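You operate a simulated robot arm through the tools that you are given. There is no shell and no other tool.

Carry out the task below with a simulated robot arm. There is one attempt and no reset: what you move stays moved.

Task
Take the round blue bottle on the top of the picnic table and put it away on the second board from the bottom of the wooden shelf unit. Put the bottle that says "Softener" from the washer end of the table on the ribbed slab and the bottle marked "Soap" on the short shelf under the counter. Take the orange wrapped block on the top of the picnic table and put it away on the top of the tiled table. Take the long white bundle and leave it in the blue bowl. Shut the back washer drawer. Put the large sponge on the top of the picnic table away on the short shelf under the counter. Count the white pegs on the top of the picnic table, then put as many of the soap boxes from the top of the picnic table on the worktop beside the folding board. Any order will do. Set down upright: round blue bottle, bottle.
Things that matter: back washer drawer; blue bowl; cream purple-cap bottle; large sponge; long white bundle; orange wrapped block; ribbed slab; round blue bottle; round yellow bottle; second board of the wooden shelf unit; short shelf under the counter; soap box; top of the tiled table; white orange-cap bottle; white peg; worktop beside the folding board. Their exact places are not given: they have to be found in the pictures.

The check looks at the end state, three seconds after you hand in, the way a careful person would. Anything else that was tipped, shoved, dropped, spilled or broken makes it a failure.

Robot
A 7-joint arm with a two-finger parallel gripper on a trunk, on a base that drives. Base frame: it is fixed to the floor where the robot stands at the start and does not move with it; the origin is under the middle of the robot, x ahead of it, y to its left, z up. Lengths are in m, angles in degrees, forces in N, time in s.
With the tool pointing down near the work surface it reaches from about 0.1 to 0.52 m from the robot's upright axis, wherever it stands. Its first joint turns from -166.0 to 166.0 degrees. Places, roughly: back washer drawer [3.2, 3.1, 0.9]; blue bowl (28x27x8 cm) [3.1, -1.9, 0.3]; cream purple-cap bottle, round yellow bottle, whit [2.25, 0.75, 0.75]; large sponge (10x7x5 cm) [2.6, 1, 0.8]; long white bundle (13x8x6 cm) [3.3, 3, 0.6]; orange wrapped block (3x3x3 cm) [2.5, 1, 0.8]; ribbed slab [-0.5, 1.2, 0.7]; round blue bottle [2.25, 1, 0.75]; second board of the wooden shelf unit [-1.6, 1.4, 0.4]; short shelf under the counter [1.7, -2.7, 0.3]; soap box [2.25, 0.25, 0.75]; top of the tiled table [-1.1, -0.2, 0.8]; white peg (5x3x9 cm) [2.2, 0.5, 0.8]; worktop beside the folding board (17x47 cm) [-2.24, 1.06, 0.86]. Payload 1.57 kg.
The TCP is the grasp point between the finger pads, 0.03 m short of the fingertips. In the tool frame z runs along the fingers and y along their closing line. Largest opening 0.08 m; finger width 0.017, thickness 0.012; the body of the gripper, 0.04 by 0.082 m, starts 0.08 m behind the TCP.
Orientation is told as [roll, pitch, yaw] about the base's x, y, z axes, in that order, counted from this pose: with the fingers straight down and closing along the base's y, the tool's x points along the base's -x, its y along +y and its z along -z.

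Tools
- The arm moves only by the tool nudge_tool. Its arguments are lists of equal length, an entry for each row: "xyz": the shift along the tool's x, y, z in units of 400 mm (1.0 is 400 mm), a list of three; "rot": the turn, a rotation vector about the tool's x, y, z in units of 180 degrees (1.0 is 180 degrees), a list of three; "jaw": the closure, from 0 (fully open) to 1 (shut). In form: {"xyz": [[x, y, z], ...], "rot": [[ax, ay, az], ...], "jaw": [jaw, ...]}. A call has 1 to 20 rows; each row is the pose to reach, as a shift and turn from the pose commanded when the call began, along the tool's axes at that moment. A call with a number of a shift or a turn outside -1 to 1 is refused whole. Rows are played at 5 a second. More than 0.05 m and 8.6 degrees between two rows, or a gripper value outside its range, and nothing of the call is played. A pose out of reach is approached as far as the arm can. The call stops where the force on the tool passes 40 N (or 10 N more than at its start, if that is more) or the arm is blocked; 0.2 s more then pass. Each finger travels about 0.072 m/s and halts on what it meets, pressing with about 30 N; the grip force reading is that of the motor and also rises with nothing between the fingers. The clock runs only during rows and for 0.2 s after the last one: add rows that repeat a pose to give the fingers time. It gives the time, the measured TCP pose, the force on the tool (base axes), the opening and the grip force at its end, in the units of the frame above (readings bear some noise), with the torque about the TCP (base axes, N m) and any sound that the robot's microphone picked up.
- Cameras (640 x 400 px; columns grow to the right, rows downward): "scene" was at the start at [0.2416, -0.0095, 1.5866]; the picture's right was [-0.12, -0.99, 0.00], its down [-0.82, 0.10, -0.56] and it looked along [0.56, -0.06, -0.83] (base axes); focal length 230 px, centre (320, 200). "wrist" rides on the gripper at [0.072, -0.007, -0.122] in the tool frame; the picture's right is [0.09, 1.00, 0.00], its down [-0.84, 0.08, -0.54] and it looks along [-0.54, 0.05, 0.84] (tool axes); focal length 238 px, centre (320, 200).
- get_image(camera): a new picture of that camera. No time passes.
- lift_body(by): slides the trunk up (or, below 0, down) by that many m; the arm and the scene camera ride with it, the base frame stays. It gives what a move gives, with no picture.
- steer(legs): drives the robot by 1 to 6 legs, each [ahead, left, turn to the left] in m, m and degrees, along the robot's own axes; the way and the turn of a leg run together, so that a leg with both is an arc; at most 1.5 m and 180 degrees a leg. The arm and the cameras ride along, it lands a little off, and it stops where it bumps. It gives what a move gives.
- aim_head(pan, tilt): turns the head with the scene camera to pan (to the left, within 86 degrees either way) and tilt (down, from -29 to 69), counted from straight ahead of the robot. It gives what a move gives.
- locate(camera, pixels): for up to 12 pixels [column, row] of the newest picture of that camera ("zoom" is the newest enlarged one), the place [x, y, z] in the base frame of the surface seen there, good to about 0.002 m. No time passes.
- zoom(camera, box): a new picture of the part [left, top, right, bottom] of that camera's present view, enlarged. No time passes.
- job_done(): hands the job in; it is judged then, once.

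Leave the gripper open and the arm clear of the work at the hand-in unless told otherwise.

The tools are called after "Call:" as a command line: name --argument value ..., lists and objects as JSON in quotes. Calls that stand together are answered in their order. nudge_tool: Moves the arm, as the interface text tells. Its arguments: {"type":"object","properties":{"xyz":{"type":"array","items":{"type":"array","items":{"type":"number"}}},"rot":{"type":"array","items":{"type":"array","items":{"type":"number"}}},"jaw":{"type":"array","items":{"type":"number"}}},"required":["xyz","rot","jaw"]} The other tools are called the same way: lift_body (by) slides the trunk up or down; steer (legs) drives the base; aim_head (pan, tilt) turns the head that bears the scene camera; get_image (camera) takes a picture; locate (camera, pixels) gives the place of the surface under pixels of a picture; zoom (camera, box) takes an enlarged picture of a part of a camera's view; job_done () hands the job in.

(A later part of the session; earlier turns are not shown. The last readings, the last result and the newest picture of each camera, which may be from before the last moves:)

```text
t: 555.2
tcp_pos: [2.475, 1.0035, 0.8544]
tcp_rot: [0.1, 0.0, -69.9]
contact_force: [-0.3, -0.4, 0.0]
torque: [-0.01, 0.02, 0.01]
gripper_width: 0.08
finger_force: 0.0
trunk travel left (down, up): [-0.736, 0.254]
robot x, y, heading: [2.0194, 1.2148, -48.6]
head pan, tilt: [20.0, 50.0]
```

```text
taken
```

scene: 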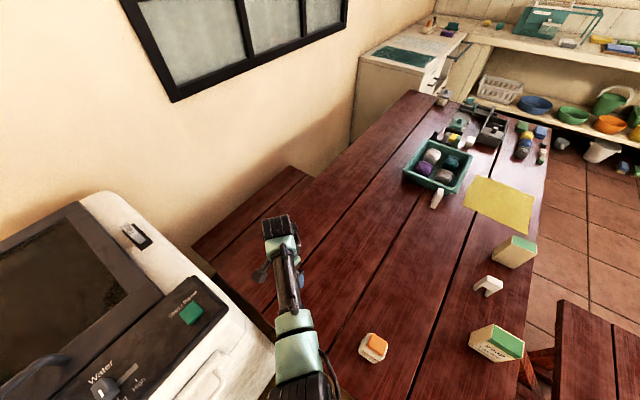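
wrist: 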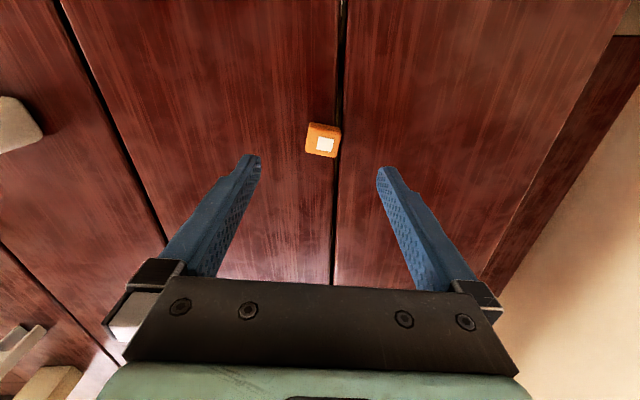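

Starch is clear of the arm now and the block is centred. Descend to TCP z≈0.784.

Call:
nudge_tool --xyz '[[0, 0, 0.06], [0, 0, 0.12], [0, 0, 0.165], [0, 0, 0.175], [0, 0, 0.175]]' --rot '[[0, 0, 0], [0, 0, 0], [0, 0, 0], [0, 0, 0], [0, 0, 0]]' --jaw '[0, 0, 0, 0, 0]'

Call:
get_image --camera "wrist"

```text
t: 556.4
tcp_pos: [2.476, 1.0025, 0.7844]
tcp_rot: [0.0, 0.0, -69.9]
contact_force: [-0.2, -0.3, -1.0]
torque: [0.01, 0.04, -0.01]
gripper_width: 0.08
finger_force: 0.1
trunk travel left (down, up): [-0.736, 0.254]
robot x, y, heading: [2.0206, 1.2139, -48.8]
head pan, tilt: [20.0, 50.0]
```

```text
taken
```

wrist: 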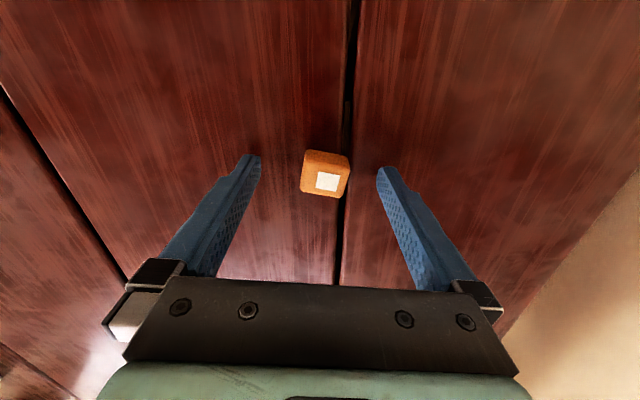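

Block is at the pads. Close and lift.

Call:
nudge_tool --xyz '[[0, 0, 0], [0, 0, 0], [0, 0, 0], [0, 0, 0], [0, 0, 0], [0, 0, 0]]' --rot '[[0, 0, 0], [0, 0, 0], [0, 0, 0], [0, 0, 0], [0, 0, 0], [0, 0, 0]]' --jaw '[0.3, 0.6, 1, 1, 1, 1]'

Call:
lift_body --by 0.25

Call:
get_image --camera "wrist"

```text
t: 557.8
tcp_pos: [2.4746, 1.0019, 0.7852]
tcp_rot: [0.0, 0.0, -69.9]
contact_force: [-0.7, 0.4, 0.9]
torque: [-0.05, -0.01, -0.03]
gripper_width: 0.0288
finger_force: 30.5
trunk travel left (down, up): [-0.736, 0.254]
robot x, y, heading: [2.0199, 1.2155, -48.7]
head pan, tilt: [20.0, 50.0]
```

```text
t: 560.4
tcp_pos: [2.4762, 1.0024, 1.0351]
tcp_rot: [0.0, 0.1, -69.9]
contact_force: [0.2, 0.3, -0.7]
torque: [-0.04, 0.03, 0.01]
gripper_width: 0.0284
finger_force: 29.8
trunk travel left (down, up): [-0.986, 0.004]
robot x, y, heading: [2.0198, 1.2182, -48.6]
head pan, tilt: [20.0, 50.0]
```

```text
taken
```

wrist: 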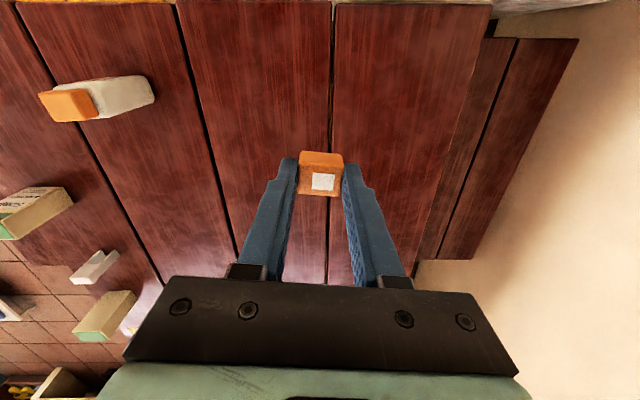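

Block held. I raise the arm 0.2 m and drive west; then look at the tiled table for a free spot.

Call:
nudge_tool --xyz '[[0, 0, -0.1], [0, 0, -0.2], [0, 0, -0.3], [0, 0, -0.4], [0, 0, -0.5]]' --rot '[[0, 0, 0], [0, 0, 0], [0, 0, 0], [0, 0, 0], [0, 0, 0]]' --jaw '[1, 1, 1, 1, 1]'

Call:
steer --legs '[[-0.4, -1.1, 0], [-0.5, -1.1, 0], [0, 0, -120]]'

Call:
aim_head --pan 0 --tilt 40

Call:
get_image --camera "scene"

```text
t: 561.6
tcp_pos: [2.4763, 1.0028, 1.2354]
tcp_rot: [-0.1, 0.1, -69.9]
contact_force: [-0.5, -0.3, -0.7]
torque: [-0.05, -0.01, -0.04]
gripper_width: 0.0286
finger_force: 29.9
trunk travel left (down, up): [-0.986, 0.004]
robot x, y, heading: [2.0165, 1.221, -49.0]
head pan, tilt: [20.0, 50.0]
```

```text
t: 578.3
tcp_pos: [-0.6453, 0.1323, 1.2343]
tcp_rot: [0.0, 0.2, 170.4]
contact_force: [-0.7, 0.7, -0.2]
torque: [-0.01, 0.01, 0.04]
gripper_width: 0.0289
finger_force: 29.9
trunk travel left (down, up): [-0.986, 0.004]
robot x, y, heading: [-0.2307, 0.425, -168.5]
head pan, tilt: [20.0, 50.0]
```

```text
t: 579.1
tcp_pos: [-0.6458, 0.1336, 1.2344]
tcp_rot: [-0.1, 0.1, 170.4]
contact_force: [-0.2, -1.5, -0.2]
torque: [0.03, 0.03, -0.01]
gripper_width: 0.0286
finger_force: 29.9
trunk travel left (down, up): [-0.986, 0.004]
robot x, y, heading: [-0.2336, 0.4222, -168.2]
head pan, tilt: [0.0, 40.0]
```

```text
taken
```

scene: 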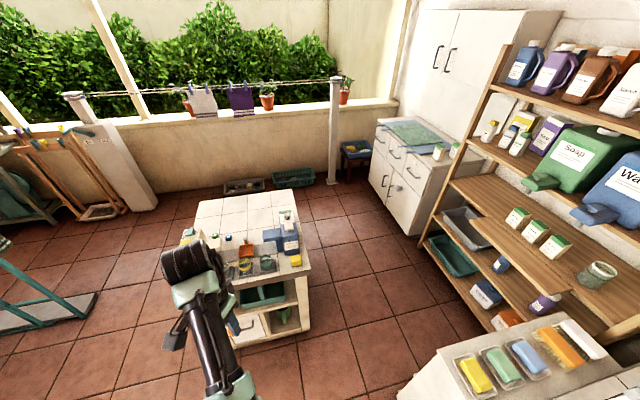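

Call:
zoom --camera "scene" --box '[160, 180, 330, 350]'

Call:
locate --camera "scene" --pixels '[[201, 200], [290, 195], [309, 268], [240, 215], [265, 215], [220, 220], [215, 232], [97, 292], [150, 205], [335, 180], [265, 340], [290, 235]]'

```text
2.35 times, centred on (245, 265) of scene
```

zoom: 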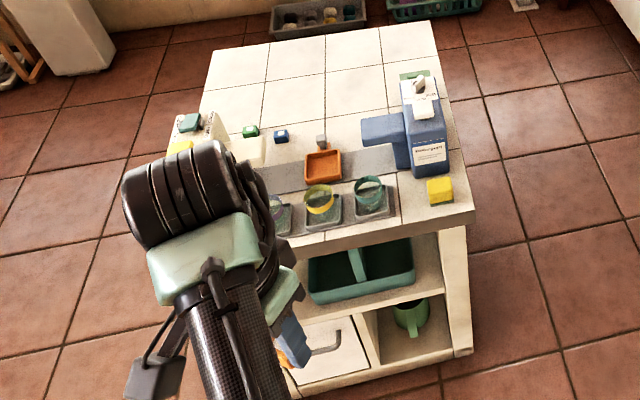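

```text
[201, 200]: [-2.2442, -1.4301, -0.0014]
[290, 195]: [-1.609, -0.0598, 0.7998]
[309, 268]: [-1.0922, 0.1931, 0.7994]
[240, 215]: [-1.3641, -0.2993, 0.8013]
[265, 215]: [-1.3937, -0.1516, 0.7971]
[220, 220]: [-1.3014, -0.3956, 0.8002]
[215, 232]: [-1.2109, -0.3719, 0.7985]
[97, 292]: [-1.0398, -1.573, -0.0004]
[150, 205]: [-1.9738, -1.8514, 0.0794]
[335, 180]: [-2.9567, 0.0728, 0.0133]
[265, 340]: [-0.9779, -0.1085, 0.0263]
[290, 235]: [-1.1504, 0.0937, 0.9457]
```

Free tiles are at the back; I'll reach them from the north side: go through the gap to about (−1.53, 0.45), then face south. First pass the gap.

Call:
steer --legs '[[0.231, 0.097, 0], [0, 0, -35], [0.5, 0, 0], [0.47, 0, 0]]'

```text
t: 587.6
tcp_pos: [-1.8316, 0.6742, 1.2348]
tcp_rot: [0.0, 0.0, 134.9]
contact_force: [0.4, 0.8, 0.5]
torque: [-0.01, 0.0, -0.01]
gripper_width: 0.0288
finger_force: 30.5
trunk travel left (down, up): [-0.986, 0.004]
robot x, y, heading: [-1.3252, 0.6683, 156.2]
head pan, tilt: [0.0, 40.0]
```

Call:
steer --legs '[[0, 0, 123], [0.18, -0.237, 0]]'

Call:
aim_head --pan 0 --tilt 50

Call:
get_image --camera "scene"

```text
t: 594.8
tcp_pos: [-1.252, 0.0302, 1.2359]
tcp_rot: [-0.2, 0.0, -101.4]
contact_force: [-0.1, 0.5, -0.5]
torque: [-0.01, 0.03, -0.02]
gripper_width: 0.0285
finger_force: 29.9
trunk travel left (down, up): [-0.986, 0.004]
robot x, y, heading: [-1.5279, 0.4538, -80.6]
head pan, tilt: [0.0, 40.0]
```

```text
t: 595.5
tcp_pos: [-1.2528, 0.0286, 1.2358]
tcp_rot: [0.0, 0.2, -101.4]
contact_force: [0.2, -0.2, -0.6]
torque: [0.0, 0.01, -0.01]
gripper_width: 0.0284
finger_force: 30.2
trunk travel left (down, up): [-0.986, 0.004]
robot x, y, heading: [-1.5309, 0.454, -80.4]
head pan, tilt: [0.0, 50.0]
```

```text
taken
```

scene: 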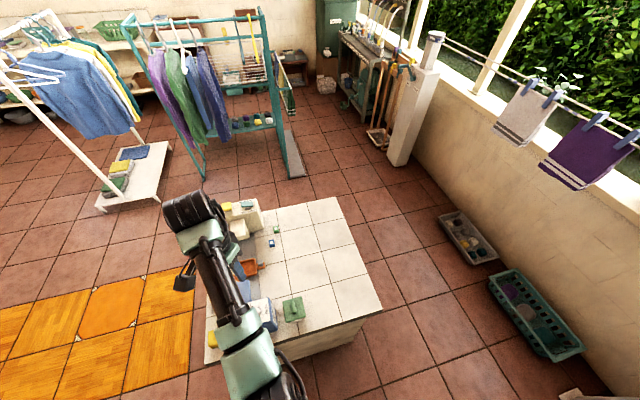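

The free tiles at (330,270) px. I locate candidates.

Call:
locate --camera "scene" --pixels '[[330, 265], [340, 290], [310, 240], [350, 270], [380, 308], [335, 200], [293, 308], [320, 300], [300, 270]]'

Call:
zoom --camera "scene" --box '[200, 190, 390, 350]'

```text
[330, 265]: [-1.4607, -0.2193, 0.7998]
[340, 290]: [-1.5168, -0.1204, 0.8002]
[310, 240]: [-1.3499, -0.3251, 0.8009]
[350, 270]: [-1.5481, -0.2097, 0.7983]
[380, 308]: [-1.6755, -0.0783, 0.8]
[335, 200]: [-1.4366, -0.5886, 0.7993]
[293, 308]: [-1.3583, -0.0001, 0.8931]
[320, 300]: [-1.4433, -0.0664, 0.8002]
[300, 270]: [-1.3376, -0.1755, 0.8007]
```

```text
2.50 times, centred on (295, 270) of scene
```

zoom: 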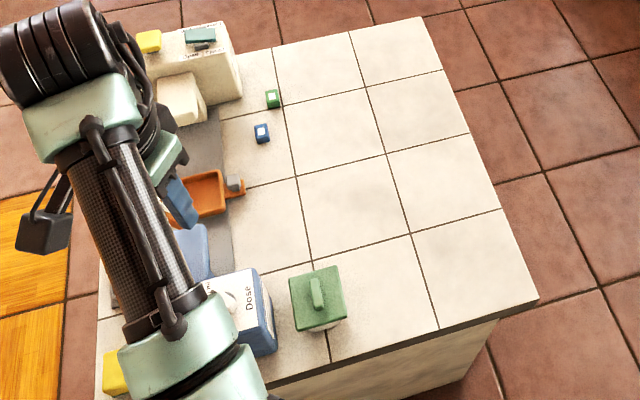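

Green and blue blocks already lie there; I'll place the orange one at about (−1.49, −0.12). Swing there at height.

Call:
nudge_tool --xyz '[[-0.07, -0.075, 0], [-0.14, -0.15, 0], [-0.21, -0.225, 0], [-0.28, -0.3, 0], [-0.35, -0.375, 0], [-0.42, -0.445, 0], [-0.4825, -0.507, 0], [-0.4825, -0.507, 0]]' --rot '[[0, 0, 0], [0, 0, 0], [0, 0, 0], [0, 0, 0], [0, 0, 0], [0, 0, 0], [0, 0, 0], [0, 0, 0]]' --jaw '[1, 1, 1, 1, 1, 1, 1, 1]'

Call:
lift_body --by -0.2

Call:
get_image --camera "scene"

Call:
get_image --camera "wrist"

```text
t: 597.3
tcp_pos: [-1.4902, -0.12, 1.2348]
tcp_rot: [-0.2, 0.0, -101.4]
contact_force: [-0.4, 1.3, -0.9]
torque: [0.04, 0.0, 0.01]
gripper_width: 0.0282
finger_force: 30.3
trunk travel left (down, up): [-0.986, 0.004]
robot x, y, heading: [-1.5273, 0.4547, -80.5]
head pan, tilt: [0.0, 50.0]
```

```text
t: 599.5
tcp_pos: [-1.4898, -0.1202, 1.0349]
tcp_rot: [0.0, 0.0, -101.4]
contact_force: [0.0, -0.3, 0.6]
torque: [-0.01, 0.0, -0.01]
gripper_width: 0.0287
finger_force: 29.9
trunk travel left (down, up): [-0.786, 0.204]
robot x, y, heading: [-1.5329, 0.4543, -80.3]
head pan, tilt: [0.0, 50.0]
```

```text
taken
```

scene: 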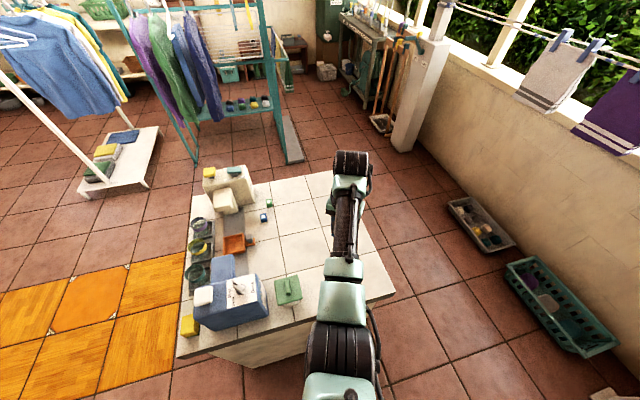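

```text
taken
```

wrist: 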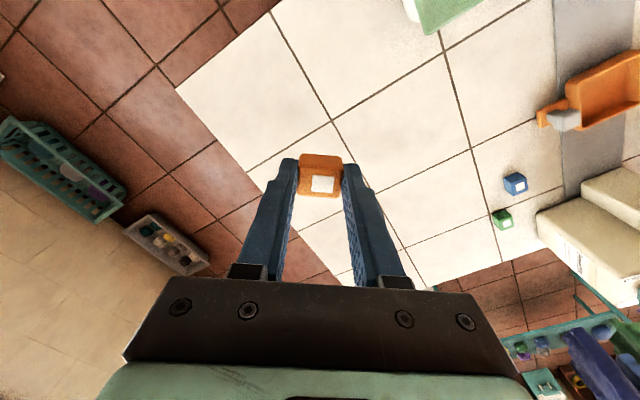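

Call:
locate --camera "scene" --pixels '[[345, 340], [320, 345], [340, 290], [345, 235], [290, 285]]'

```text
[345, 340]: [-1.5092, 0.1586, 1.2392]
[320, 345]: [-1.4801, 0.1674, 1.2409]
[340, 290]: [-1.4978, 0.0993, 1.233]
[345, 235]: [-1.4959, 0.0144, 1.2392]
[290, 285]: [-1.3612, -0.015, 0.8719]
```

Clear. Lower 0.165 by trunk, then nudge down to contact at ≈0.836.

Call:
lift_body --by -0.165

Call:
nudge_tool --xyz '[[0, 0, 0.04], [0, 0, 0.07], [0, 0, 0.083], [0, 0, 0.087], [0, 0, 0.087]]' --rot '[[0, 0, 0], [0, 0, 0], [0, 0, 0], [0, 0, 0], [0, 0, 0]]' --jaw '[1, 1, 1, 1, 1]'

```text
t: 601.3
tcp_pos: [-1.4892, -0.1196, 0.8704]
tcp_rot: [-0.1, 0.1, -101.4]
contact_force: [0.3, -0.2, 0.7]
torque: [0.05, -0.04, 0.0]
gripper_width: 0.0286
finger_force: 30.2
trunk travel left (down, up): [-0.621, 0.369]
robot x, y, heading: [-1.5343, 0.452, -80.3]
head pan, tilt: [0.0, 50.0]
```

```text
t: 602.5
tcp_pos: [-1.4887, -0.1211, 0.835]
tcp_rot: [0.0, 0.0, -101.4]
contact_force: [-0.2, 1.2, 3.1]
torque: [-0.02, -0.03, 0.04]
gripper_width: 0.0285
finger_force: 30.0
trunk travel left (down, up): [-0.621, 0.369]
robot x, y, heading: [-1.5278, 0.4516, -80.2]
head pan, tilt: [0.0, 50.0]
```

Light contact. I open and raise.

Call:
nudge_tool --xyz '[[0, 0, 0], [0, 0, 0], [0, 0, 0], [0, 0, 0], [0, 0, -0.06], [0, 0, -0.16], [0, 0, -0.25]]' --rot '[[0, 0, 0], [0, 0, 0], [0, 0, 0], [0, 0, 0], [0, 0, 0], [0, 0, 0], [0, 0, 0]]' --jaw '[0.6, 0.3, 0, 0, 0, 0, 0]'

Call:
lift_body --by 0.36

Call:
get_image --camera "wrist"

```text
t: 604.1
tcp_pos: [-1.4909, -0.122, 0.9324]
tcp_rot: [-0.1, -0.6, -101.5]
contact_force: [-0.3, 0.2, -0.5]
torque: [-0.03, -0.02, -0.01]
gripper_width: 0.08
finger_force: 0.1
out of reach, approached as far as the arm can: row 7
trunk travel left (down, up): [-0.621, 0.369]
robot x, y, heading: [-1.5295, 0.4525, -80.4]
head pan, tilt: [0.0, 50.0]
```

```text
t: 607.6
tcp_pos: [-1.4908, -0.1218, 1.2943]
tcp_rot: [0.1, -0.6, -101.6]
contact_force: [0.3, 0.3, 0.5]
torque: [-0.02, 0.01, 0.0]
gripper_width: 0.08
finger_force: 0.0
trunk travel left (down, up): [-0.981, 0.009]
robot x, y, heading: [-1.5312, 0.4522, -80.2]
head pan, tilt: [0.0, 50.0]
```

```text
taken
```

wrist: 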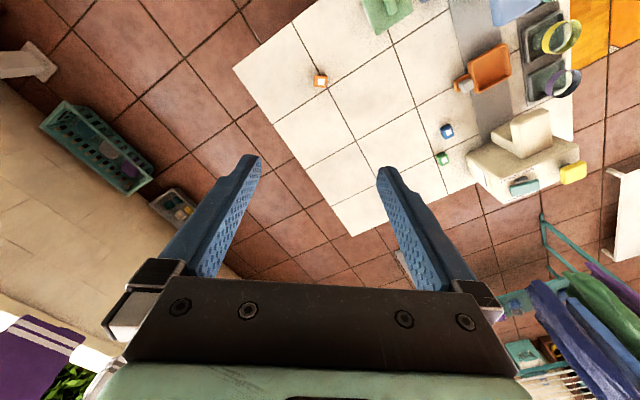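

The orange block lies on the tiled table. Next: the back washer area. I retract, and return east through the gap.

Call:
nudge_tool --xyz '[[0.1, 0, 0.05], [0.2, 0, 0.08], [0.25, 0, 0.1]]' --rot '[[0, 0.0033, 0], [0, 0.0033, 0], [0, 0.0033, 0]]' --jaw '[0, 0, 0]'

Call:
steer --legs '[[0, 0, 57.2], [0.139, 0.26, 0], [0.5, 0, 0], [0.45, 0, 0]]'

```text
t: 608.4
tcp_pos: [-1.4711, -0.0249, 1.2523]
tcp_rot: [0.0, 0.0, -101.5]
contact_force: [-0.4, 0.1, -0.2]
torque: [-0.01, 0.02, 0.03]
gripper_width: 0.0801
finger_force: 0.1
trunk travel left (down, up): [-0.981, 0.009]
robot x, y, heading: [-1.5287, 0.4553, -80.4]
head pan, tilt: [0.0, 50.0]
```

```text
t: 617.8
tcp_pos: [0.0045, 0.0403, 1.253]
tcp_rot: [0.0, 0.0, -44.6]
contact_force: [0.7, 0.2, -0.4]
torque: [-0.01, 0.02, -0.03]
gripper_width: 0.08
finger_force: 0.1
trunk travel left (down, up): [-0.981, 0.009]
robot x, y, heading: [-0.4286, 0.251, -23.5]
head pan, tilt: [0.0, 50.0]
```

I drive to (1.3, 1.1) and turn to face the back washers.

Call:
steer --legs '[[0.624, 0.72, 0], [0.624, 0.72, 0], [0, 0, 70]]'

Call:
aim_head --pan 0 --tilt 30

Call:
get_image --camera "scene"

```text
t: 630.4
tcp_pos: [1.6254, 1.4141, 1.253]
tcp_rot: [0.1, -0.1, 25.9]
contact_force: [-0.2, -0.3, 0.2]
torque: [0.02, 0.02, 0.02]
gripper_width: 0.0799
finger_force: 0.1
trunk travel left (down, up): [-0.981, 0.009]
robot x, y, heading: [1.2825, 1.0744, 47.2]
head pan, tilt: [0.0, 50.0]
```

```text
t: 631.2
tcp_pos: [1.6255, 1.4141, 1.2532]
tcp_rot: [0.0, -0.1, 25.9]
contact_force: [0.1, 0.2, 0.1]
torque: [0.0, -0.01, 0.0]
gripper_width: 0.0802
finger_force: 0.1
trunk travel left (down, up): [-0.981, 0.009]
robot x, y, heading: [1.2818, 1.077, 47.3]
head pan, tilt: [0.0, 30.0]
```

```text
taken
```

scene: 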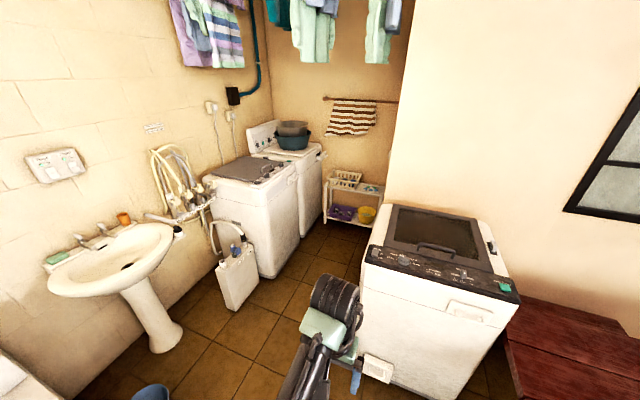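

Call:
zoom --camera "scene" --box '[190, 110, 410, 290]'

Call:
locate --camera "zoom" --pixels '[[375, 150], [350, 240], [460, 230], [480, 310], [545, 230], [395, 270], [330, 160], [430, 280], [450, 190], [400, 130], [520, 290], [230, 300]]'

```text
2.22 times, centred on (300, 200) of scene
```

zoom: 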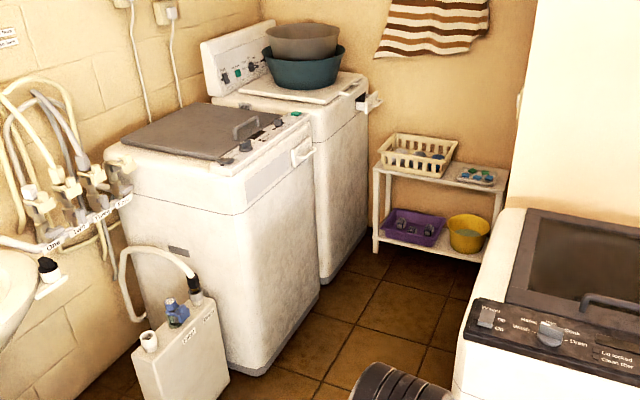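

```text
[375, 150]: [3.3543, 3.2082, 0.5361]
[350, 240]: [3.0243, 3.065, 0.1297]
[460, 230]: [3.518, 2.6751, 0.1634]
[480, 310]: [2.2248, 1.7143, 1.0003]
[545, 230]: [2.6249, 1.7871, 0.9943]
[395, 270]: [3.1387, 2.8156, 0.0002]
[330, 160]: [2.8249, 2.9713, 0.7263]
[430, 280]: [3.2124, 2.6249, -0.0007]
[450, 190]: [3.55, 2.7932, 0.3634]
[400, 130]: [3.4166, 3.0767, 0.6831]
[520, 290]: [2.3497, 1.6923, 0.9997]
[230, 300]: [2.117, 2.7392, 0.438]
```

I locate floor corners of the washers and take a closer look at the drawer and rack.

Call:
locate --camera "scene" --pixels '[[268, 278], [300, 240], [322, 218], [225, 305], [258, 290], [300, 255], [370, 370], [362, 300], [330, 260], [150, 345], [183, 330], [155, 390]]'

Call:
zoom --camera "scene" --box '[290, 130, 390, 230]'

```text
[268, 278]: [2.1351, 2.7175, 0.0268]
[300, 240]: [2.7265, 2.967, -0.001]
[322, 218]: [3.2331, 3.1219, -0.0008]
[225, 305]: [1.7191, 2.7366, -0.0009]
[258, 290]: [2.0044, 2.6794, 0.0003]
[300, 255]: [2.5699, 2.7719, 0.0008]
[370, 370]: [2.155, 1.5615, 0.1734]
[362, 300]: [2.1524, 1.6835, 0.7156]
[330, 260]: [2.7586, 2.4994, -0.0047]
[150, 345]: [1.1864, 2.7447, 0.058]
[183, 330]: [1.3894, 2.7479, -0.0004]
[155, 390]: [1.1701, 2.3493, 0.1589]
```

```text
4.00 times, centred on (340, 180) of scene
```

zoom: 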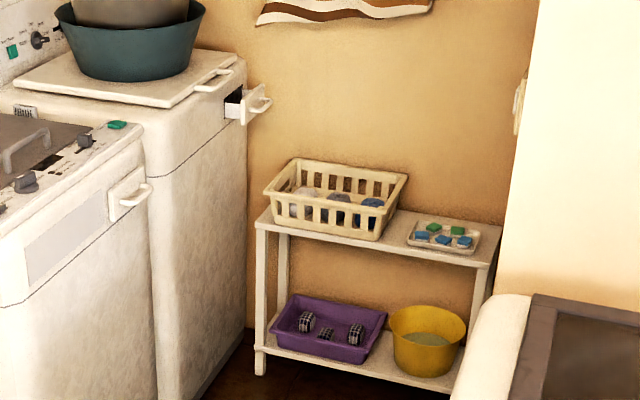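

I see the back washer's small open drawer with a handle, and a white basket on the rack with bundles in it. I drive closer.

Call:
steer --legs '[[0.89, 0.32, 0], [0.6, -0.3, 0]]'

Call:
aim_head --pan 0 --tilt 40

Call:
get_image --camera "scene"

```text
t: 639.5
tcp_pos: [2.6344, 2.508, 1.2536]
tcp_rot: [0.0, 0.0, 25.4]
contact_force: [0.2, -0.1, -0.6]
torque: [-0.03, 0.04, 0.02]
gripper_width: 0.0801
finger_force: 0.1
trunk travel left (down, up): [-0.981, 0.009]
robot x, y, heading: [2.29, 2.1766, 46.6]
head pan, tilt: [0.0, 30.0]
```

```text
t: 640.2
tcp_pos: [2.6354, 2.5087, 1.2528]
tcp_rot: [0.1, 0.0, 25.5]
contact_force: [0.1, 0.4, 0.9]
torque: [-0.01, 0.01, 0.0]
gripper_width: 0.08
finger_force: 0.0
trunk travel left (down, up): [-0.981, 0.009]
robot x, y, heading: [2.2882, 2.1719, 46.6]
head pan, tilt: [0.0, 40.0]
```

```text
taken
```

scene: 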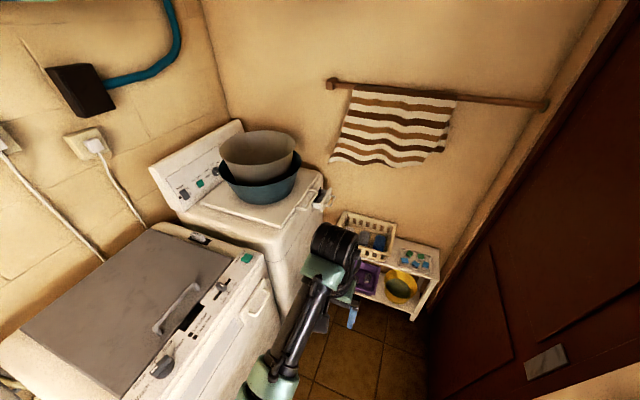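

Call:
zoom --camera "scene" --box '[270, 160, 450, 320]'

Call:
locate --camera "zoom" --pixels '[[170, 130], [215, 130], [190, 115], [195, 150], [160, 110], [330, 215], [425, 230], [390, 290], [250, 215], [560, 345], [600, 400], [400, 260]]'

```text
2.50 times, centred on (360, 240) of scene
```

zoom: 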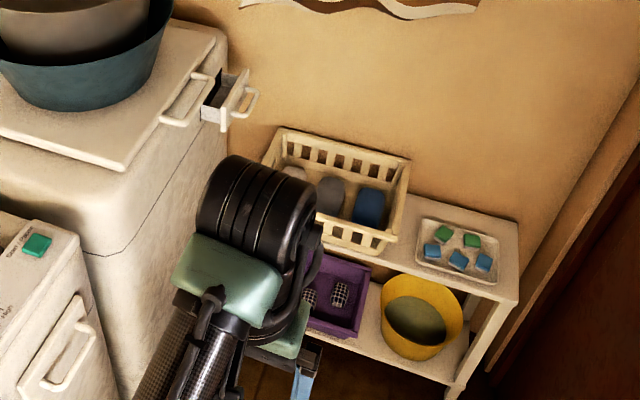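

```text
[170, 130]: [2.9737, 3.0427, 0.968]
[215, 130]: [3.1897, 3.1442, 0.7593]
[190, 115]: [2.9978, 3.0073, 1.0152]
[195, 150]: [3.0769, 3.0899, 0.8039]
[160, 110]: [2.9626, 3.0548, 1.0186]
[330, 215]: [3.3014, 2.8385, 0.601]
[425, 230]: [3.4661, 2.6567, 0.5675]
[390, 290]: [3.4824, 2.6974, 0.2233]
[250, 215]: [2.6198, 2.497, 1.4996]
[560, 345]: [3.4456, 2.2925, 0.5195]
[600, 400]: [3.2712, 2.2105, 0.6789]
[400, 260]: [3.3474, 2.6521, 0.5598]
```

I locate the open drawer's panel and handle, and the bundle.

Call:
zoom --camera "scene" --box '[310, 170, 350, 220]'

Call:
locate --camera "zoom" --pixels '[[250, 150], [300, 100], [330, 130], [370, 150], [280, 230], [330, 200], [240, 190], [200, 170], [400, 120], [300, 180]]'

```text
8.00 times, centred on (330, 195) of scene
```

zoom: 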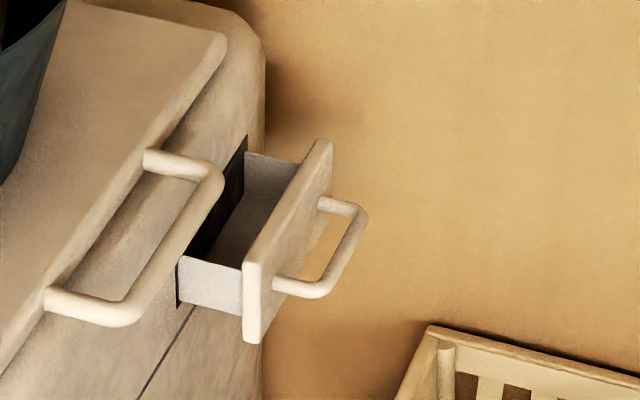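

```text
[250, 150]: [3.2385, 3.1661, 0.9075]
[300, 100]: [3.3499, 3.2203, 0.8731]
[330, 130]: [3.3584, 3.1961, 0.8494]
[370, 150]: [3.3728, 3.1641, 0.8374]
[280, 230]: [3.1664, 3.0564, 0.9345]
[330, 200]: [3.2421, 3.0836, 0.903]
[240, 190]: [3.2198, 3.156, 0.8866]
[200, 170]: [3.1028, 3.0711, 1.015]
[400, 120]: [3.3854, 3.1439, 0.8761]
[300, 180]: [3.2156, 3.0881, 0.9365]
```

I locate the drawer's handle bar accurately.

Call:
locate --camera "zoom" --pixels '[[360, 218], [350, 250], [322, 290], [300, 285], [340, 205], [275, 283], [318, 150], [252, 270], [252, 335], [325, 230], [296, 250], [210, 190]]'

```text
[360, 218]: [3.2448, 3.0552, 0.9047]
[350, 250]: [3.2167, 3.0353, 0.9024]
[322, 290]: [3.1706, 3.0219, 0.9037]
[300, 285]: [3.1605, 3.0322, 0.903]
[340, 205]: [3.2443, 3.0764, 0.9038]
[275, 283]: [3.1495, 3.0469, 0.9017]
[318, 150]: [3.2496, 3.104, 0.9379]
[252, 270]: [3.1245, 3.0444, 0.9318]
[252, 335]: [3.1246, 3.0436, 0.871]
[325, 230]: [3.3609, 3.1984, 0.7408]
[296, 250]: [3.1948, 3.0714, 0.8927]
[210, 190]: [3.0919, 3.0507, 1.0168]
```

Handle bar: centre (3.208, 3.039), z 0.903; panel protrudes ~6.5 cm from the washer front. I drive nearer to about (2.85, 2.6) in two steps.

Call:
steer --legs '[[0.35, -0.057, 0], [0.345, -0.057, 0]]'

Call:
aim_head --pan 10 --tilt 50

Call:
get_image --camera "scene"

Call:
get_image --camera "wrist"

```text
t: 644.4
tcp_pos: [3.1934, 2.9332, 1.2537]
tcp_rot: [0.0, 0.1, 25.2]
contact_force: [0.1, 0.7, 0.6]
torque: [-0.01, 0.02, 0.02]
gripper_width: 0.08
finger_force: 0.1
trunk travel left (down, up): [-0.981, 0.009]
robot x, y, heading: [2.8505, 2.6, 46.3]
head pan, tilt: [0.0, 40.0]
```

```text
t: 645.1
tcp_pos: [3.1948, 2.9345, 1.2524]
tcp_rot: [0.0, 0.0, 25.3]
contact_force: [-0.1, 0.3, -0.4]
torque: [0.04, 0.01, -0.01]
gripper_width: 0.0802
finger_force: 0.0
trunk travel left (down, up): [-0.981, 0.009]
robot x, y, heading: [2.849, 2.6011, 46.3]
head pan, tilt: [10.0, 50.0]
```

```text
taken
```

scene: 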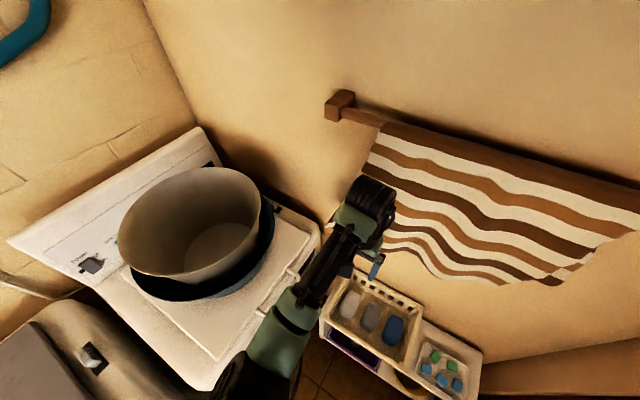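

```text
taken
```

wrist: 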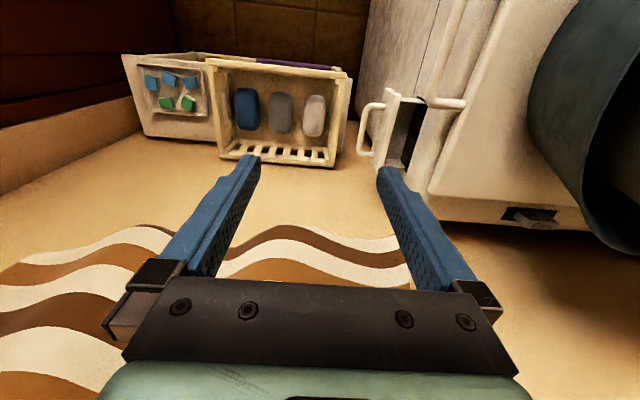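

I see three bundles in the basket: white, grey, blue; and the drawer beside. I zoom in with the wrist camera.

Call:
zoom --camera "wrist" --box '[210, 50, 430, 190]'

Call:
locate --camera "zoom" --pixels '[[300, 140], [270, 180], [305, 240], [325, 180], [298, 185], [210, 185], [110, 170], [395, 90], [375, 240], [45, 60], [500, 160], [540, 230]]'

```text
2.86 times, centred on (320, 120) of wrist
```

zoom: 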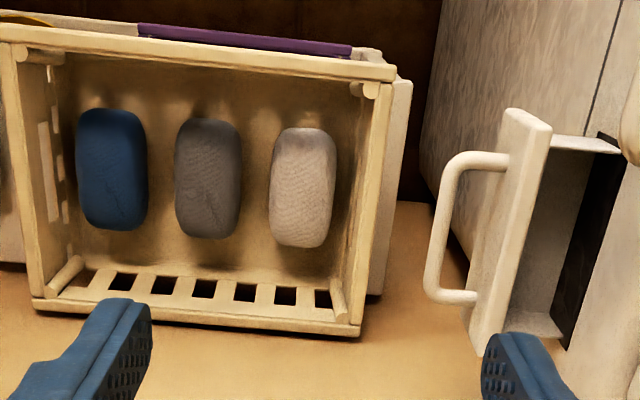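

```text
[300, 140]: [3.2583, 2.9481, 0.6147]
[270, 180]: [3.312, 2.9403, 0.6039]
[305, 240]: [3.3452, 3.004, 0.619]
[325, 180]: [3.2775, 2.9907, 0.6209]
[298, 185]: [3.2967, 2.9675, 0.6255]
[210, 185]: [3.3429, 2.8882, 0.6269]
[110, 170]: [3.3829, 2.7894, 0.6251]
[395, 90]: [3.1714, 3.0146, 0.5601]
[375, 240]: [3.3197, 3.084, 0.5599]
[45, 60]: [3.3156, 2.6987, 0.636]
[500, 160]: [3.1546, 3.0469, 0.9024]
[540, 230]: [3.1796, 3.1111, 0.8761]
```

White bundle centre ≈(3.297, 2.968), top z 0.626. It's wide (~7.4 cm); I measure its width and surrounding gaps carefully with a tighter zoom.

Call:
zoom --camera "wrist" --box '[260, 80, 350, 150]'

Call:
locate --camera "zoom" --pixels '[[285, 230], [310, 100], [360, 390], [470, 230], [375, 95], [452, 320], [200, 230], [510, 230], [560, 230], [260, 230], [380, 230], [375, 60]]'

```text
5.71 times, centred on (305, 115) of wrist
```

zoom: 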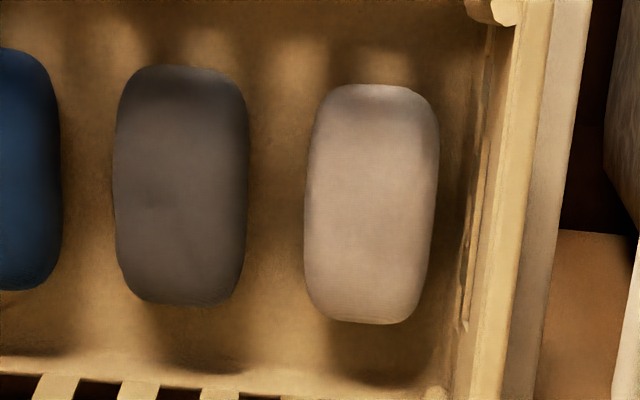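

```text
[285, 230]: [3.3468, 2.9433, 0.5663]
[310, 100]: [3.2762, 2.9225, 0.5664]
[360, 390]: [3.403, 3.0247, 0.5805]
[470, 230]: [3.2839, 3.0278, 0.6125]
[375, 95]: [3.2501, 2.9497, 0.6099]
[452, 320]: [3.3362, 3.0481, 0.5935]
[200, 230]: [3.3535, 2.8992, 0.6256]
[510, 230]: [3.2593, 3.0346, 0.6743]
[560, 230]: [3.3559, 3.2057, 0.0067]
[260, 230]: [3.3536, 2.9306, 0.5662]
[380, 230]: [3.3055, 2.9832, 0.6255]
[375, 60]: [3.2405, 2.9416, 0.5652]
```

I check the basket wall's slope next to the white bundle.

Call:
locate --camera "zoom" --pixels '[[442, 230], [448, 230], [455, 230], [462, 230], [480, 230], [490, 230], [498, 230], [430, 230], [310, 230], [440, 160], [420, 320], [320, 320]]'

```text
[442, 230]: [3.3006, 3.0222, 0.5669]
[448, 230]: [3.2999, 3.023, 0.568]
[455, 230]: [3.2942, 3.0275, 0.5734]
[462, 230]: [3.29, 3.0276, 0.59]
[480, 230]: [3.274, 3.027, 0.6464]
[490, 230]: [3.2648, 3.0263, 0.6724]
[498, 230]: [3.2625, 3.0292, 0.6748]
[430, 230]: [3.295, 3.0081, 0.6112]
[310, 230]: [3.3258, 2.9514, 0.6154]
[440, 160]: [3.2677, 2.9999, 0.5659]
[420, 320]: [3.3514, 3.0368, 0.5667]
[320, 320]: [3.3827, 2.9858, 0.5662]
```

I'll close the drawer first: closed gripper, tool down, pressing on the handle bar from outside. I rotate the tool to yaw ≈114.7° and place it in front of the handle, at height.

Call:
nudge_tool --xyz '[[-0.012, 0.007, 0], [-0.024, 0.013, 0], [-0.036, 0.02, 0], [-0.048, 0.027, 0], [-0.06, 0.033, 0], [-0.072, 0.04, 0], [-0.084, 0.047, 0], [-0.096, 0.053, 0], [-0.108, 0.06, 0], [-0.12, 0.067, 0], [-0.131, 0.073, 0]]' --rot '[[0, 0, -0.0452], [0, 0, -0.0903], [0, 0, -0.1355], [0, 0, -0.1806], [0, 0, -0.2258], [0, 0, -0.2709], [0, 0, -0.3161], [0, 0, -0.3612], [0, 0, -0.4064], [0, 0, -0.4515], [0, 0, -0.4967]]' --jaw '[0, 0, 0, 0.3, 0.6, 1, 1, 1, 1, 1, 1]'

Call:
get_image --camera "scene"

Call:
get_image --camera "wrist"

```text
t: 647.5
tcp_pos: [3.2291, 2.9829, 1.2531]
tcp_rot: [-0.1, -0.1, 115.0]
contact_force: [-0.2, -0.1, -0.2]
torque: [0.01, -0.02, -0.03]
gripper_width: 0.0003
finger_force: 21.3
trunk travel left (down, up): [-0.981, 0.009]
robot x, y, heading: [2.8465, 2.6013, 46.5]
head pan, tilt: [10.0, 50.0]
```

```text
taken
```

scene: 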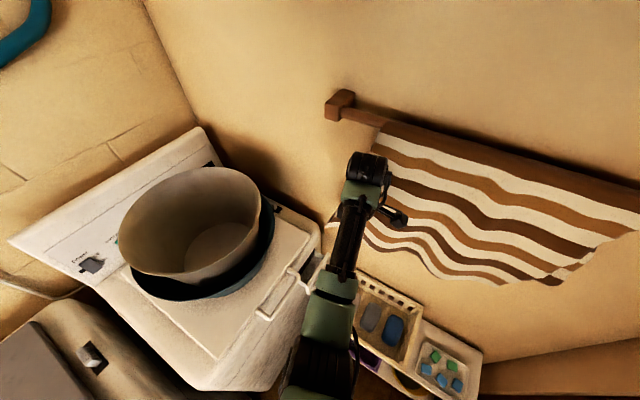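

```text
taken
```

wrist: 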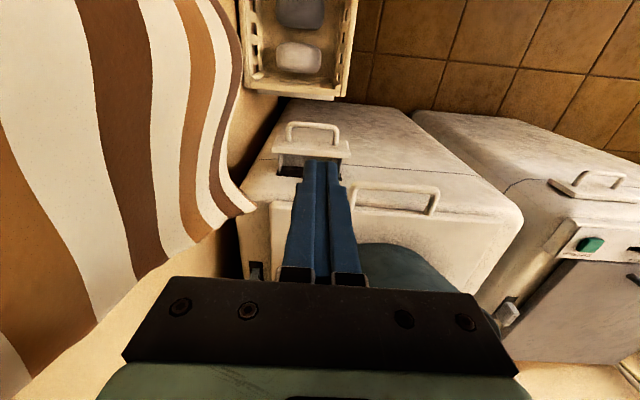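

Gripper closed and in front of the handle. Lower the trunk 0.337 (TCP z≈0.916).

Call:
lift_body --by -0.337

Call:
get_image --camera "wrist"

Call:
get_image --camera "scene"

```text
t: 650.8
tcp_pos: [3.2286, 2.9821, 0.9154]
tcp_rot: [0.0, 0.0, 114.7]
contact_force: [-0.8, -0.3, 0.0]
torque: [0.02, -0.02, -0.02]
gripper_width: 0.0002
finger_force: 20.9
trunk travel left (down, up): [-0.644, 0.346]
robot x, y, heading: [2.8471, 2.6001, 46.4]
head pan, tilt: [10.0, 50.0]
```

```text
taken
```

wrist: 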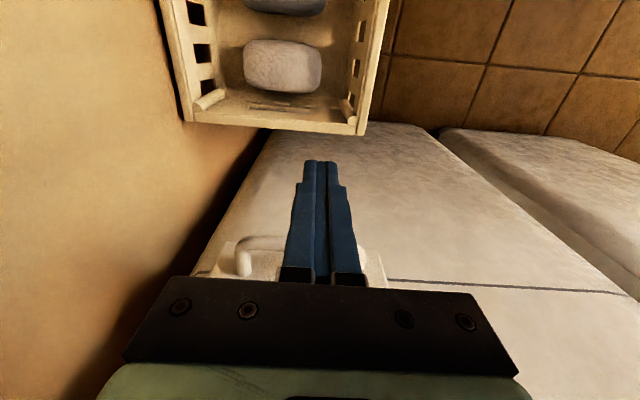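

```text
taken
```

scene: 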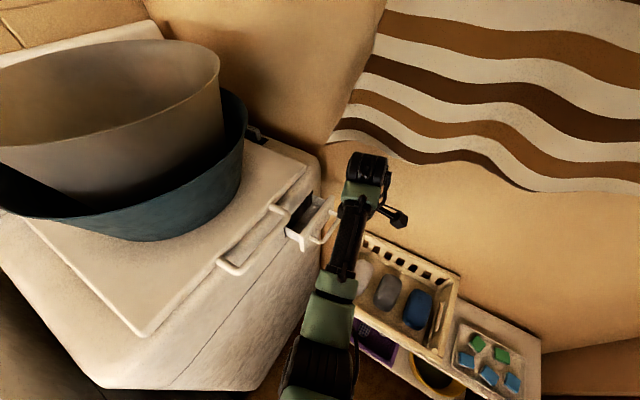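

The finger lines up with the handle's middle. I push inward (tool −x) in small steps, 0.08 m first.

Call:
nudge_tool --xyz '[[-0.04, 0, 0], [-0.08, 0, 0], [-0.11, 0, 0], [-0.13, 0, 0], [-0.15, 0, 0], [-0.17, 0, 0], [-0.19, 0, 0], [-0.2, 0, 0]]' --rot '[[0, 0, 0], [0, 0, 0], [0, 0, 0], [0, 0, 0], [0, 0, 0], [0, 0, 0], [0, 0, 0], [0, 0, 0]]' --jaw '[1, 1, 1, 1, 1, 1, 1, 1]'

Call:
get_image --camera "scene"

Call:
zoom --camera "scene" --box '[250, 150, 410, 270]'

```text
t: 652.6
tcp_pos: [3.1955, 3.0553, 0.9164]
tcp_rot: [0.0, 0.1, 114.7]
contact_force: [-0.7, -0.7, 0.2]
torque: [0.04, 0.02, 0.03]
gripper_width: 0.0
finger_force: 20.9
trunk travel left (down, up): [-0.644, 0.346]
robot x, y, heading: [2.8456, 2.6005, 46.5]
head pan, tilt: [10.0, 50.0]
```

```text
taken
```

scene: 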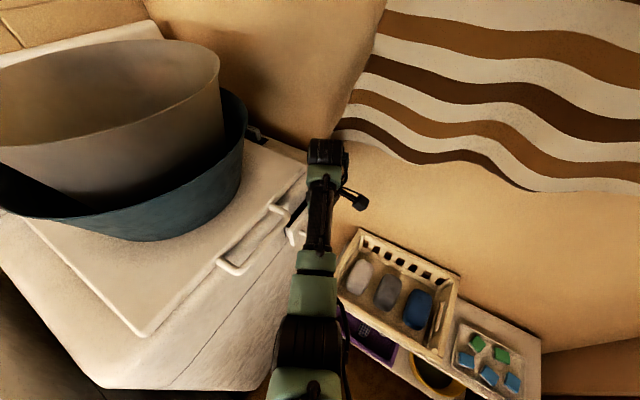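

```text
3.33 times, centred on (330, 210) of scene
```

zoom: 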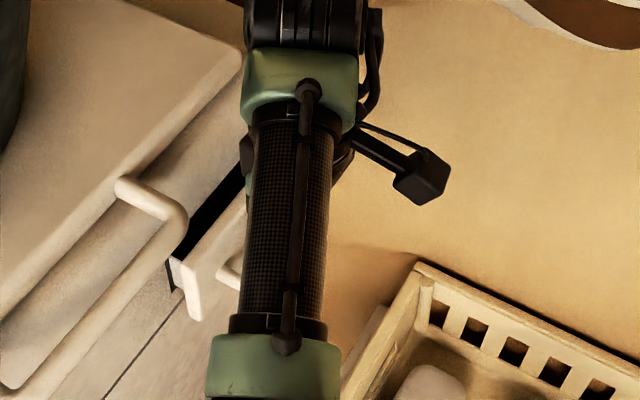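

The drawer slides easily. I push on, up to 0.045 m more, until it meets its stop.

Call:
nudge_tool --xyz '[[-0.015, 0, 0], [-0.03, 0, 0], [-0.045, 0, 0], [-0.06, 0, 0], [-0.07, 0, 0], [-0.08, 0, 0], [-0.09, 0, 0], [-0.1, 0, 0], [-0.11, 0, 0]]' --rot '[[0, 0, 0], [0, 0, 0], [0, 0, 0], [0, 0, 0], [0, 0, 0], [0, 0, 0], [0, 0, 0], [0, 0, 0], [0, 0, 0]]' --jaw '[1, 1, 1, 1, 1, 1, 1, 1, 1]'

Call:
zoom --camera "scene" --box '[250, 150, 410, 270]'

```text
t: 654.0
tcp_pos: [3.189, 3.0723, 0.9149]
tcp_rot: [0.5, 1.4, 113.5]
contact_force: [4.0, -12.9, 5.4]
torque: [-0.24, 0.07, 0.05]
gripper_width: 0.0002
finger_force: 21.2
trunk travel left (down, up): [-0.644, 0.346]
robot x, y, heading: [2.8461, 2.6006, 46.4]
head pan, tilt: [10.0, 50.0]
stopped in row 6: the force on the tool passed its limit at 43 N (the readings are from after the stop); the commanded pose is now the measured one
```

```text
3.33 times, centred on (330, 210) of scene
```

zoom: 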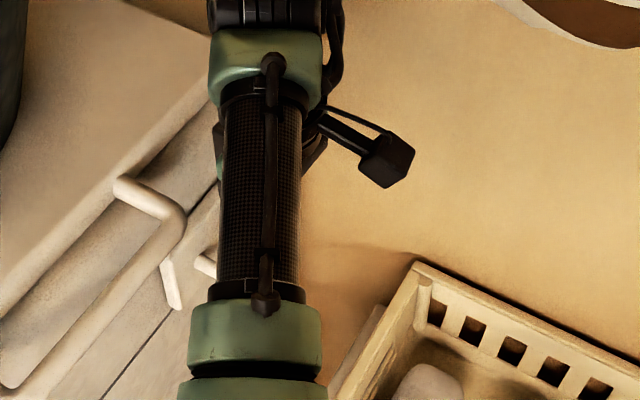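

It stopped at 43 N with the panel flush. I back off and look at the drawer.

Call:
nudge_tool --xyz '[[0.05, 0, 0], [0.12, 0, 0], [0.2, 0, 0], [0.25, 0, 0]]' --rot '[[0, 0, 0], [0, 0, 0], [0, 0, 0], [0, 0, 0]]' --jaw '[1, 1, 1, 1]'

Call:
get_image --camera "scene"

Call:
zoom --camera "scene" --box '[250, 150, 410, 270]'

Call:
locate --camera "zoom" --pixels '[[175, 280], [190, 260], [210, 240], [215, 260], [160, 300], [230, 220]]'

```text
t: 655.0
tcp_pos: [3.2278, 2.9841, 0.9162]
tcp_rot: [0.4, 1.0, 114.0]
contact_force: [0.1, 0.7, -0.6]
torque: [0.0, -0.01, -0.04]
gripper_width: 0.0001
finger_force: 21.6
trunk travel left (down, up): [-0.644, 0.346]
robot x, y, heading: [2.8454, 2.6028, 46.5]
head pan, tilt: [10.0, 50.0]
```

```text
taken
```

scene: 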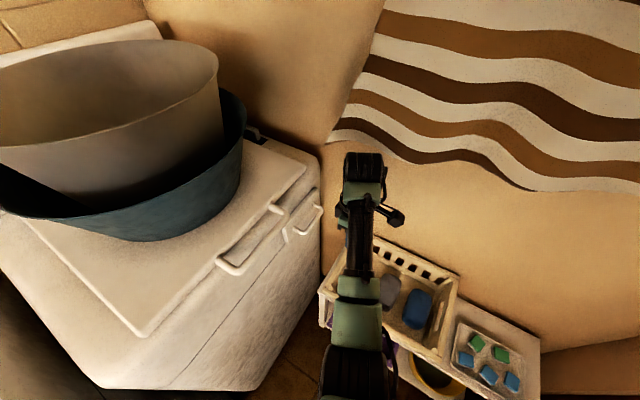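

```text
3.33 times, centred on (330, 210) of scene
```

zoom: 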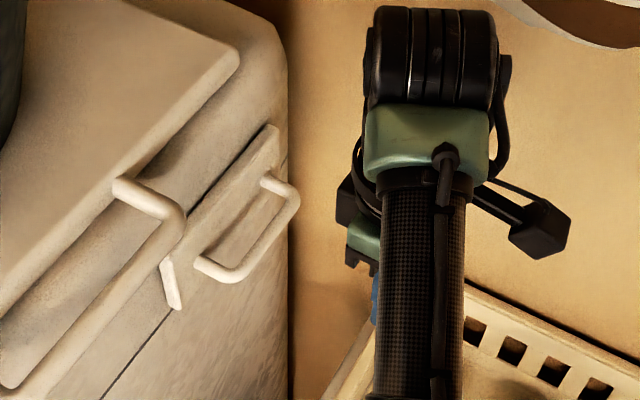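

```text
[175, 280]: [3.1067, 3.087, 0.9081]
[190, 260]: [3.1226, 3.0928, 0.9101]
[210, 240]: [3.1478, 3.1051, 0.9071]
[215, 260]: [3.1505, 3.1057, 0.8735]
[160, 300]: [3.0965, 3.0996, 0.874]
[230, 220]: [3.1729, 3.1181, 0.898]
```

Call:
zoom --camera "scene" --box '[285, 175, 330, 230]'

Call:
locate --camera "zoom" --pixels '[[300, 130], [320, 100], [270, 180], [355, 60], [240, 150], [200, 190]]'

```text
7.27 times, centred on (308, 202) of scene
```

zoom: 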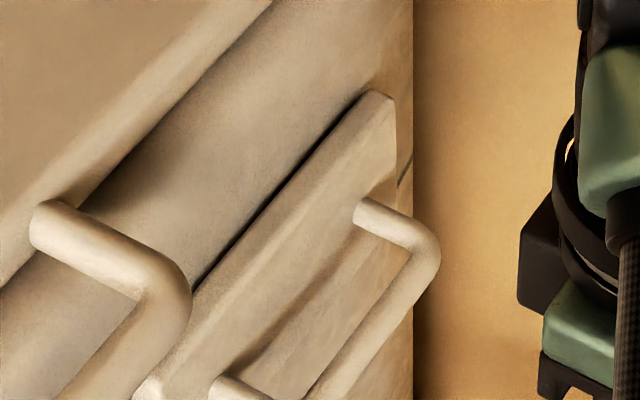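

```text
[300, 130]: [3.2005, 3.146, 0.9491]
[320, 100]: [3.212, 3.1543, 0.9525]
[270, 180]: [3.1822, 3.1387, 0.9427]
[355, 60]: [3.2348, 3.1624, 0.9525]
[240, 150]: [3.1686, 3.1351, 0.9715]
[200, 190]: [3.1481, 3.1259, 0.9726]
```

Panel looks flush with the front. I push once more to be sure it's at its stop (compare where the force stop happens).

Call:
nudge_tool --xyz '[[-0.06, 0, 0], [-0.12, 0, 0], [-0.17, 0, 0], [-0.2, 0, 0], [-0.22, 0, 0], [-0.235, 0, 0], [-0.25, 0, 0], [-0.265, 0, 0], [-0.28, 0, 0], [-0.295, 0, 0]]' --rot '[[-0.002, -0.0055, -0.004], [-0.002, -0.0055, -0.004], [-0.002, -0.0055, -0.004], [-0.002, -0.0055, -0.004], [-0.002, -0.0055, -0.004], [-0.002, -0.0055, -0.004], [-0.002, -0.0055, -0.004], [-0.002, -0.0055, -0.004], [-0.002, -0.0055, -0.004], [-0.002, -0.0055, -0.004]]' --jaw '[1, 1, 1, 1, 1, 1, 1, 1, 1, 1]'

```text
t: 656.9
tcp_pos: [3.1912, 3.0733, 0.9123]
tcp_rot: [1.3, 1.5, 113.6]
contact_force: [3.4, -14.0, 5.3]
torque: [-0.24, 0.09, 0.06]
gripper_width: 0.0001
finger_force: 21.2
trunk travel left (down, up): [-0.644, 0.346]
robot x, y, heading: [2.8466, 2.5956, 46.4]
head pan, tilt: [10.0, 50.0]
stopped in row 9: the force on the tool passed its limit at 44 N (the readings are from after the stop); the commanded pose is now the measured one
```

Same stop position: the drawer is shut. I back off, raise the trunk, and open the gripper.

Call:
nudge_tool --xyz '[[0.05, 0, 0], [0.12, 0, 0], [0.2, 0, 0], [0.27, 0, 0]]' --rot '[[0, 0, 0], [0, 0, 0], [0, 0, 0], [0, 0, 0]]' --jaw '[1, 1, 1, 1]'

Call:
lift_body --by 0.33

```text
t: 657.9
tcp_pos: [3.231, 2.9776, 0.9166]
tcp_rot: [1.2, 1.0, 113.9]
contact_force: [0.6, -1.2, -0.4]
torque: [0.0, -0.01, -0.02]
gripper_width: 0.0
finger_force: 20.8
trunk travel left (down, up): [-0.644, 0.346]
robot x, y, heading: [2.8466, 2.6013, 46.1]
head pan, tilt: [10.0, 50.0]
```

```text
t: 661.2
tcp_pos: [3.2311, 2.9784, 1.2455]
tcp_rot: [1.2, 1.0, 113.8]
contact_force: [0.5, -0.2, 0.3]
torque: [-0.02, -0.01, 0.01]
gripper_width: 0.0001
finger_force: 21.3
trunk travel left (down, up): [-0.974, 0.016]
robot x, y, heading: [2.8501, 2.5943, 46.3]
head pan, tilt: [10.0, 50.0]
```

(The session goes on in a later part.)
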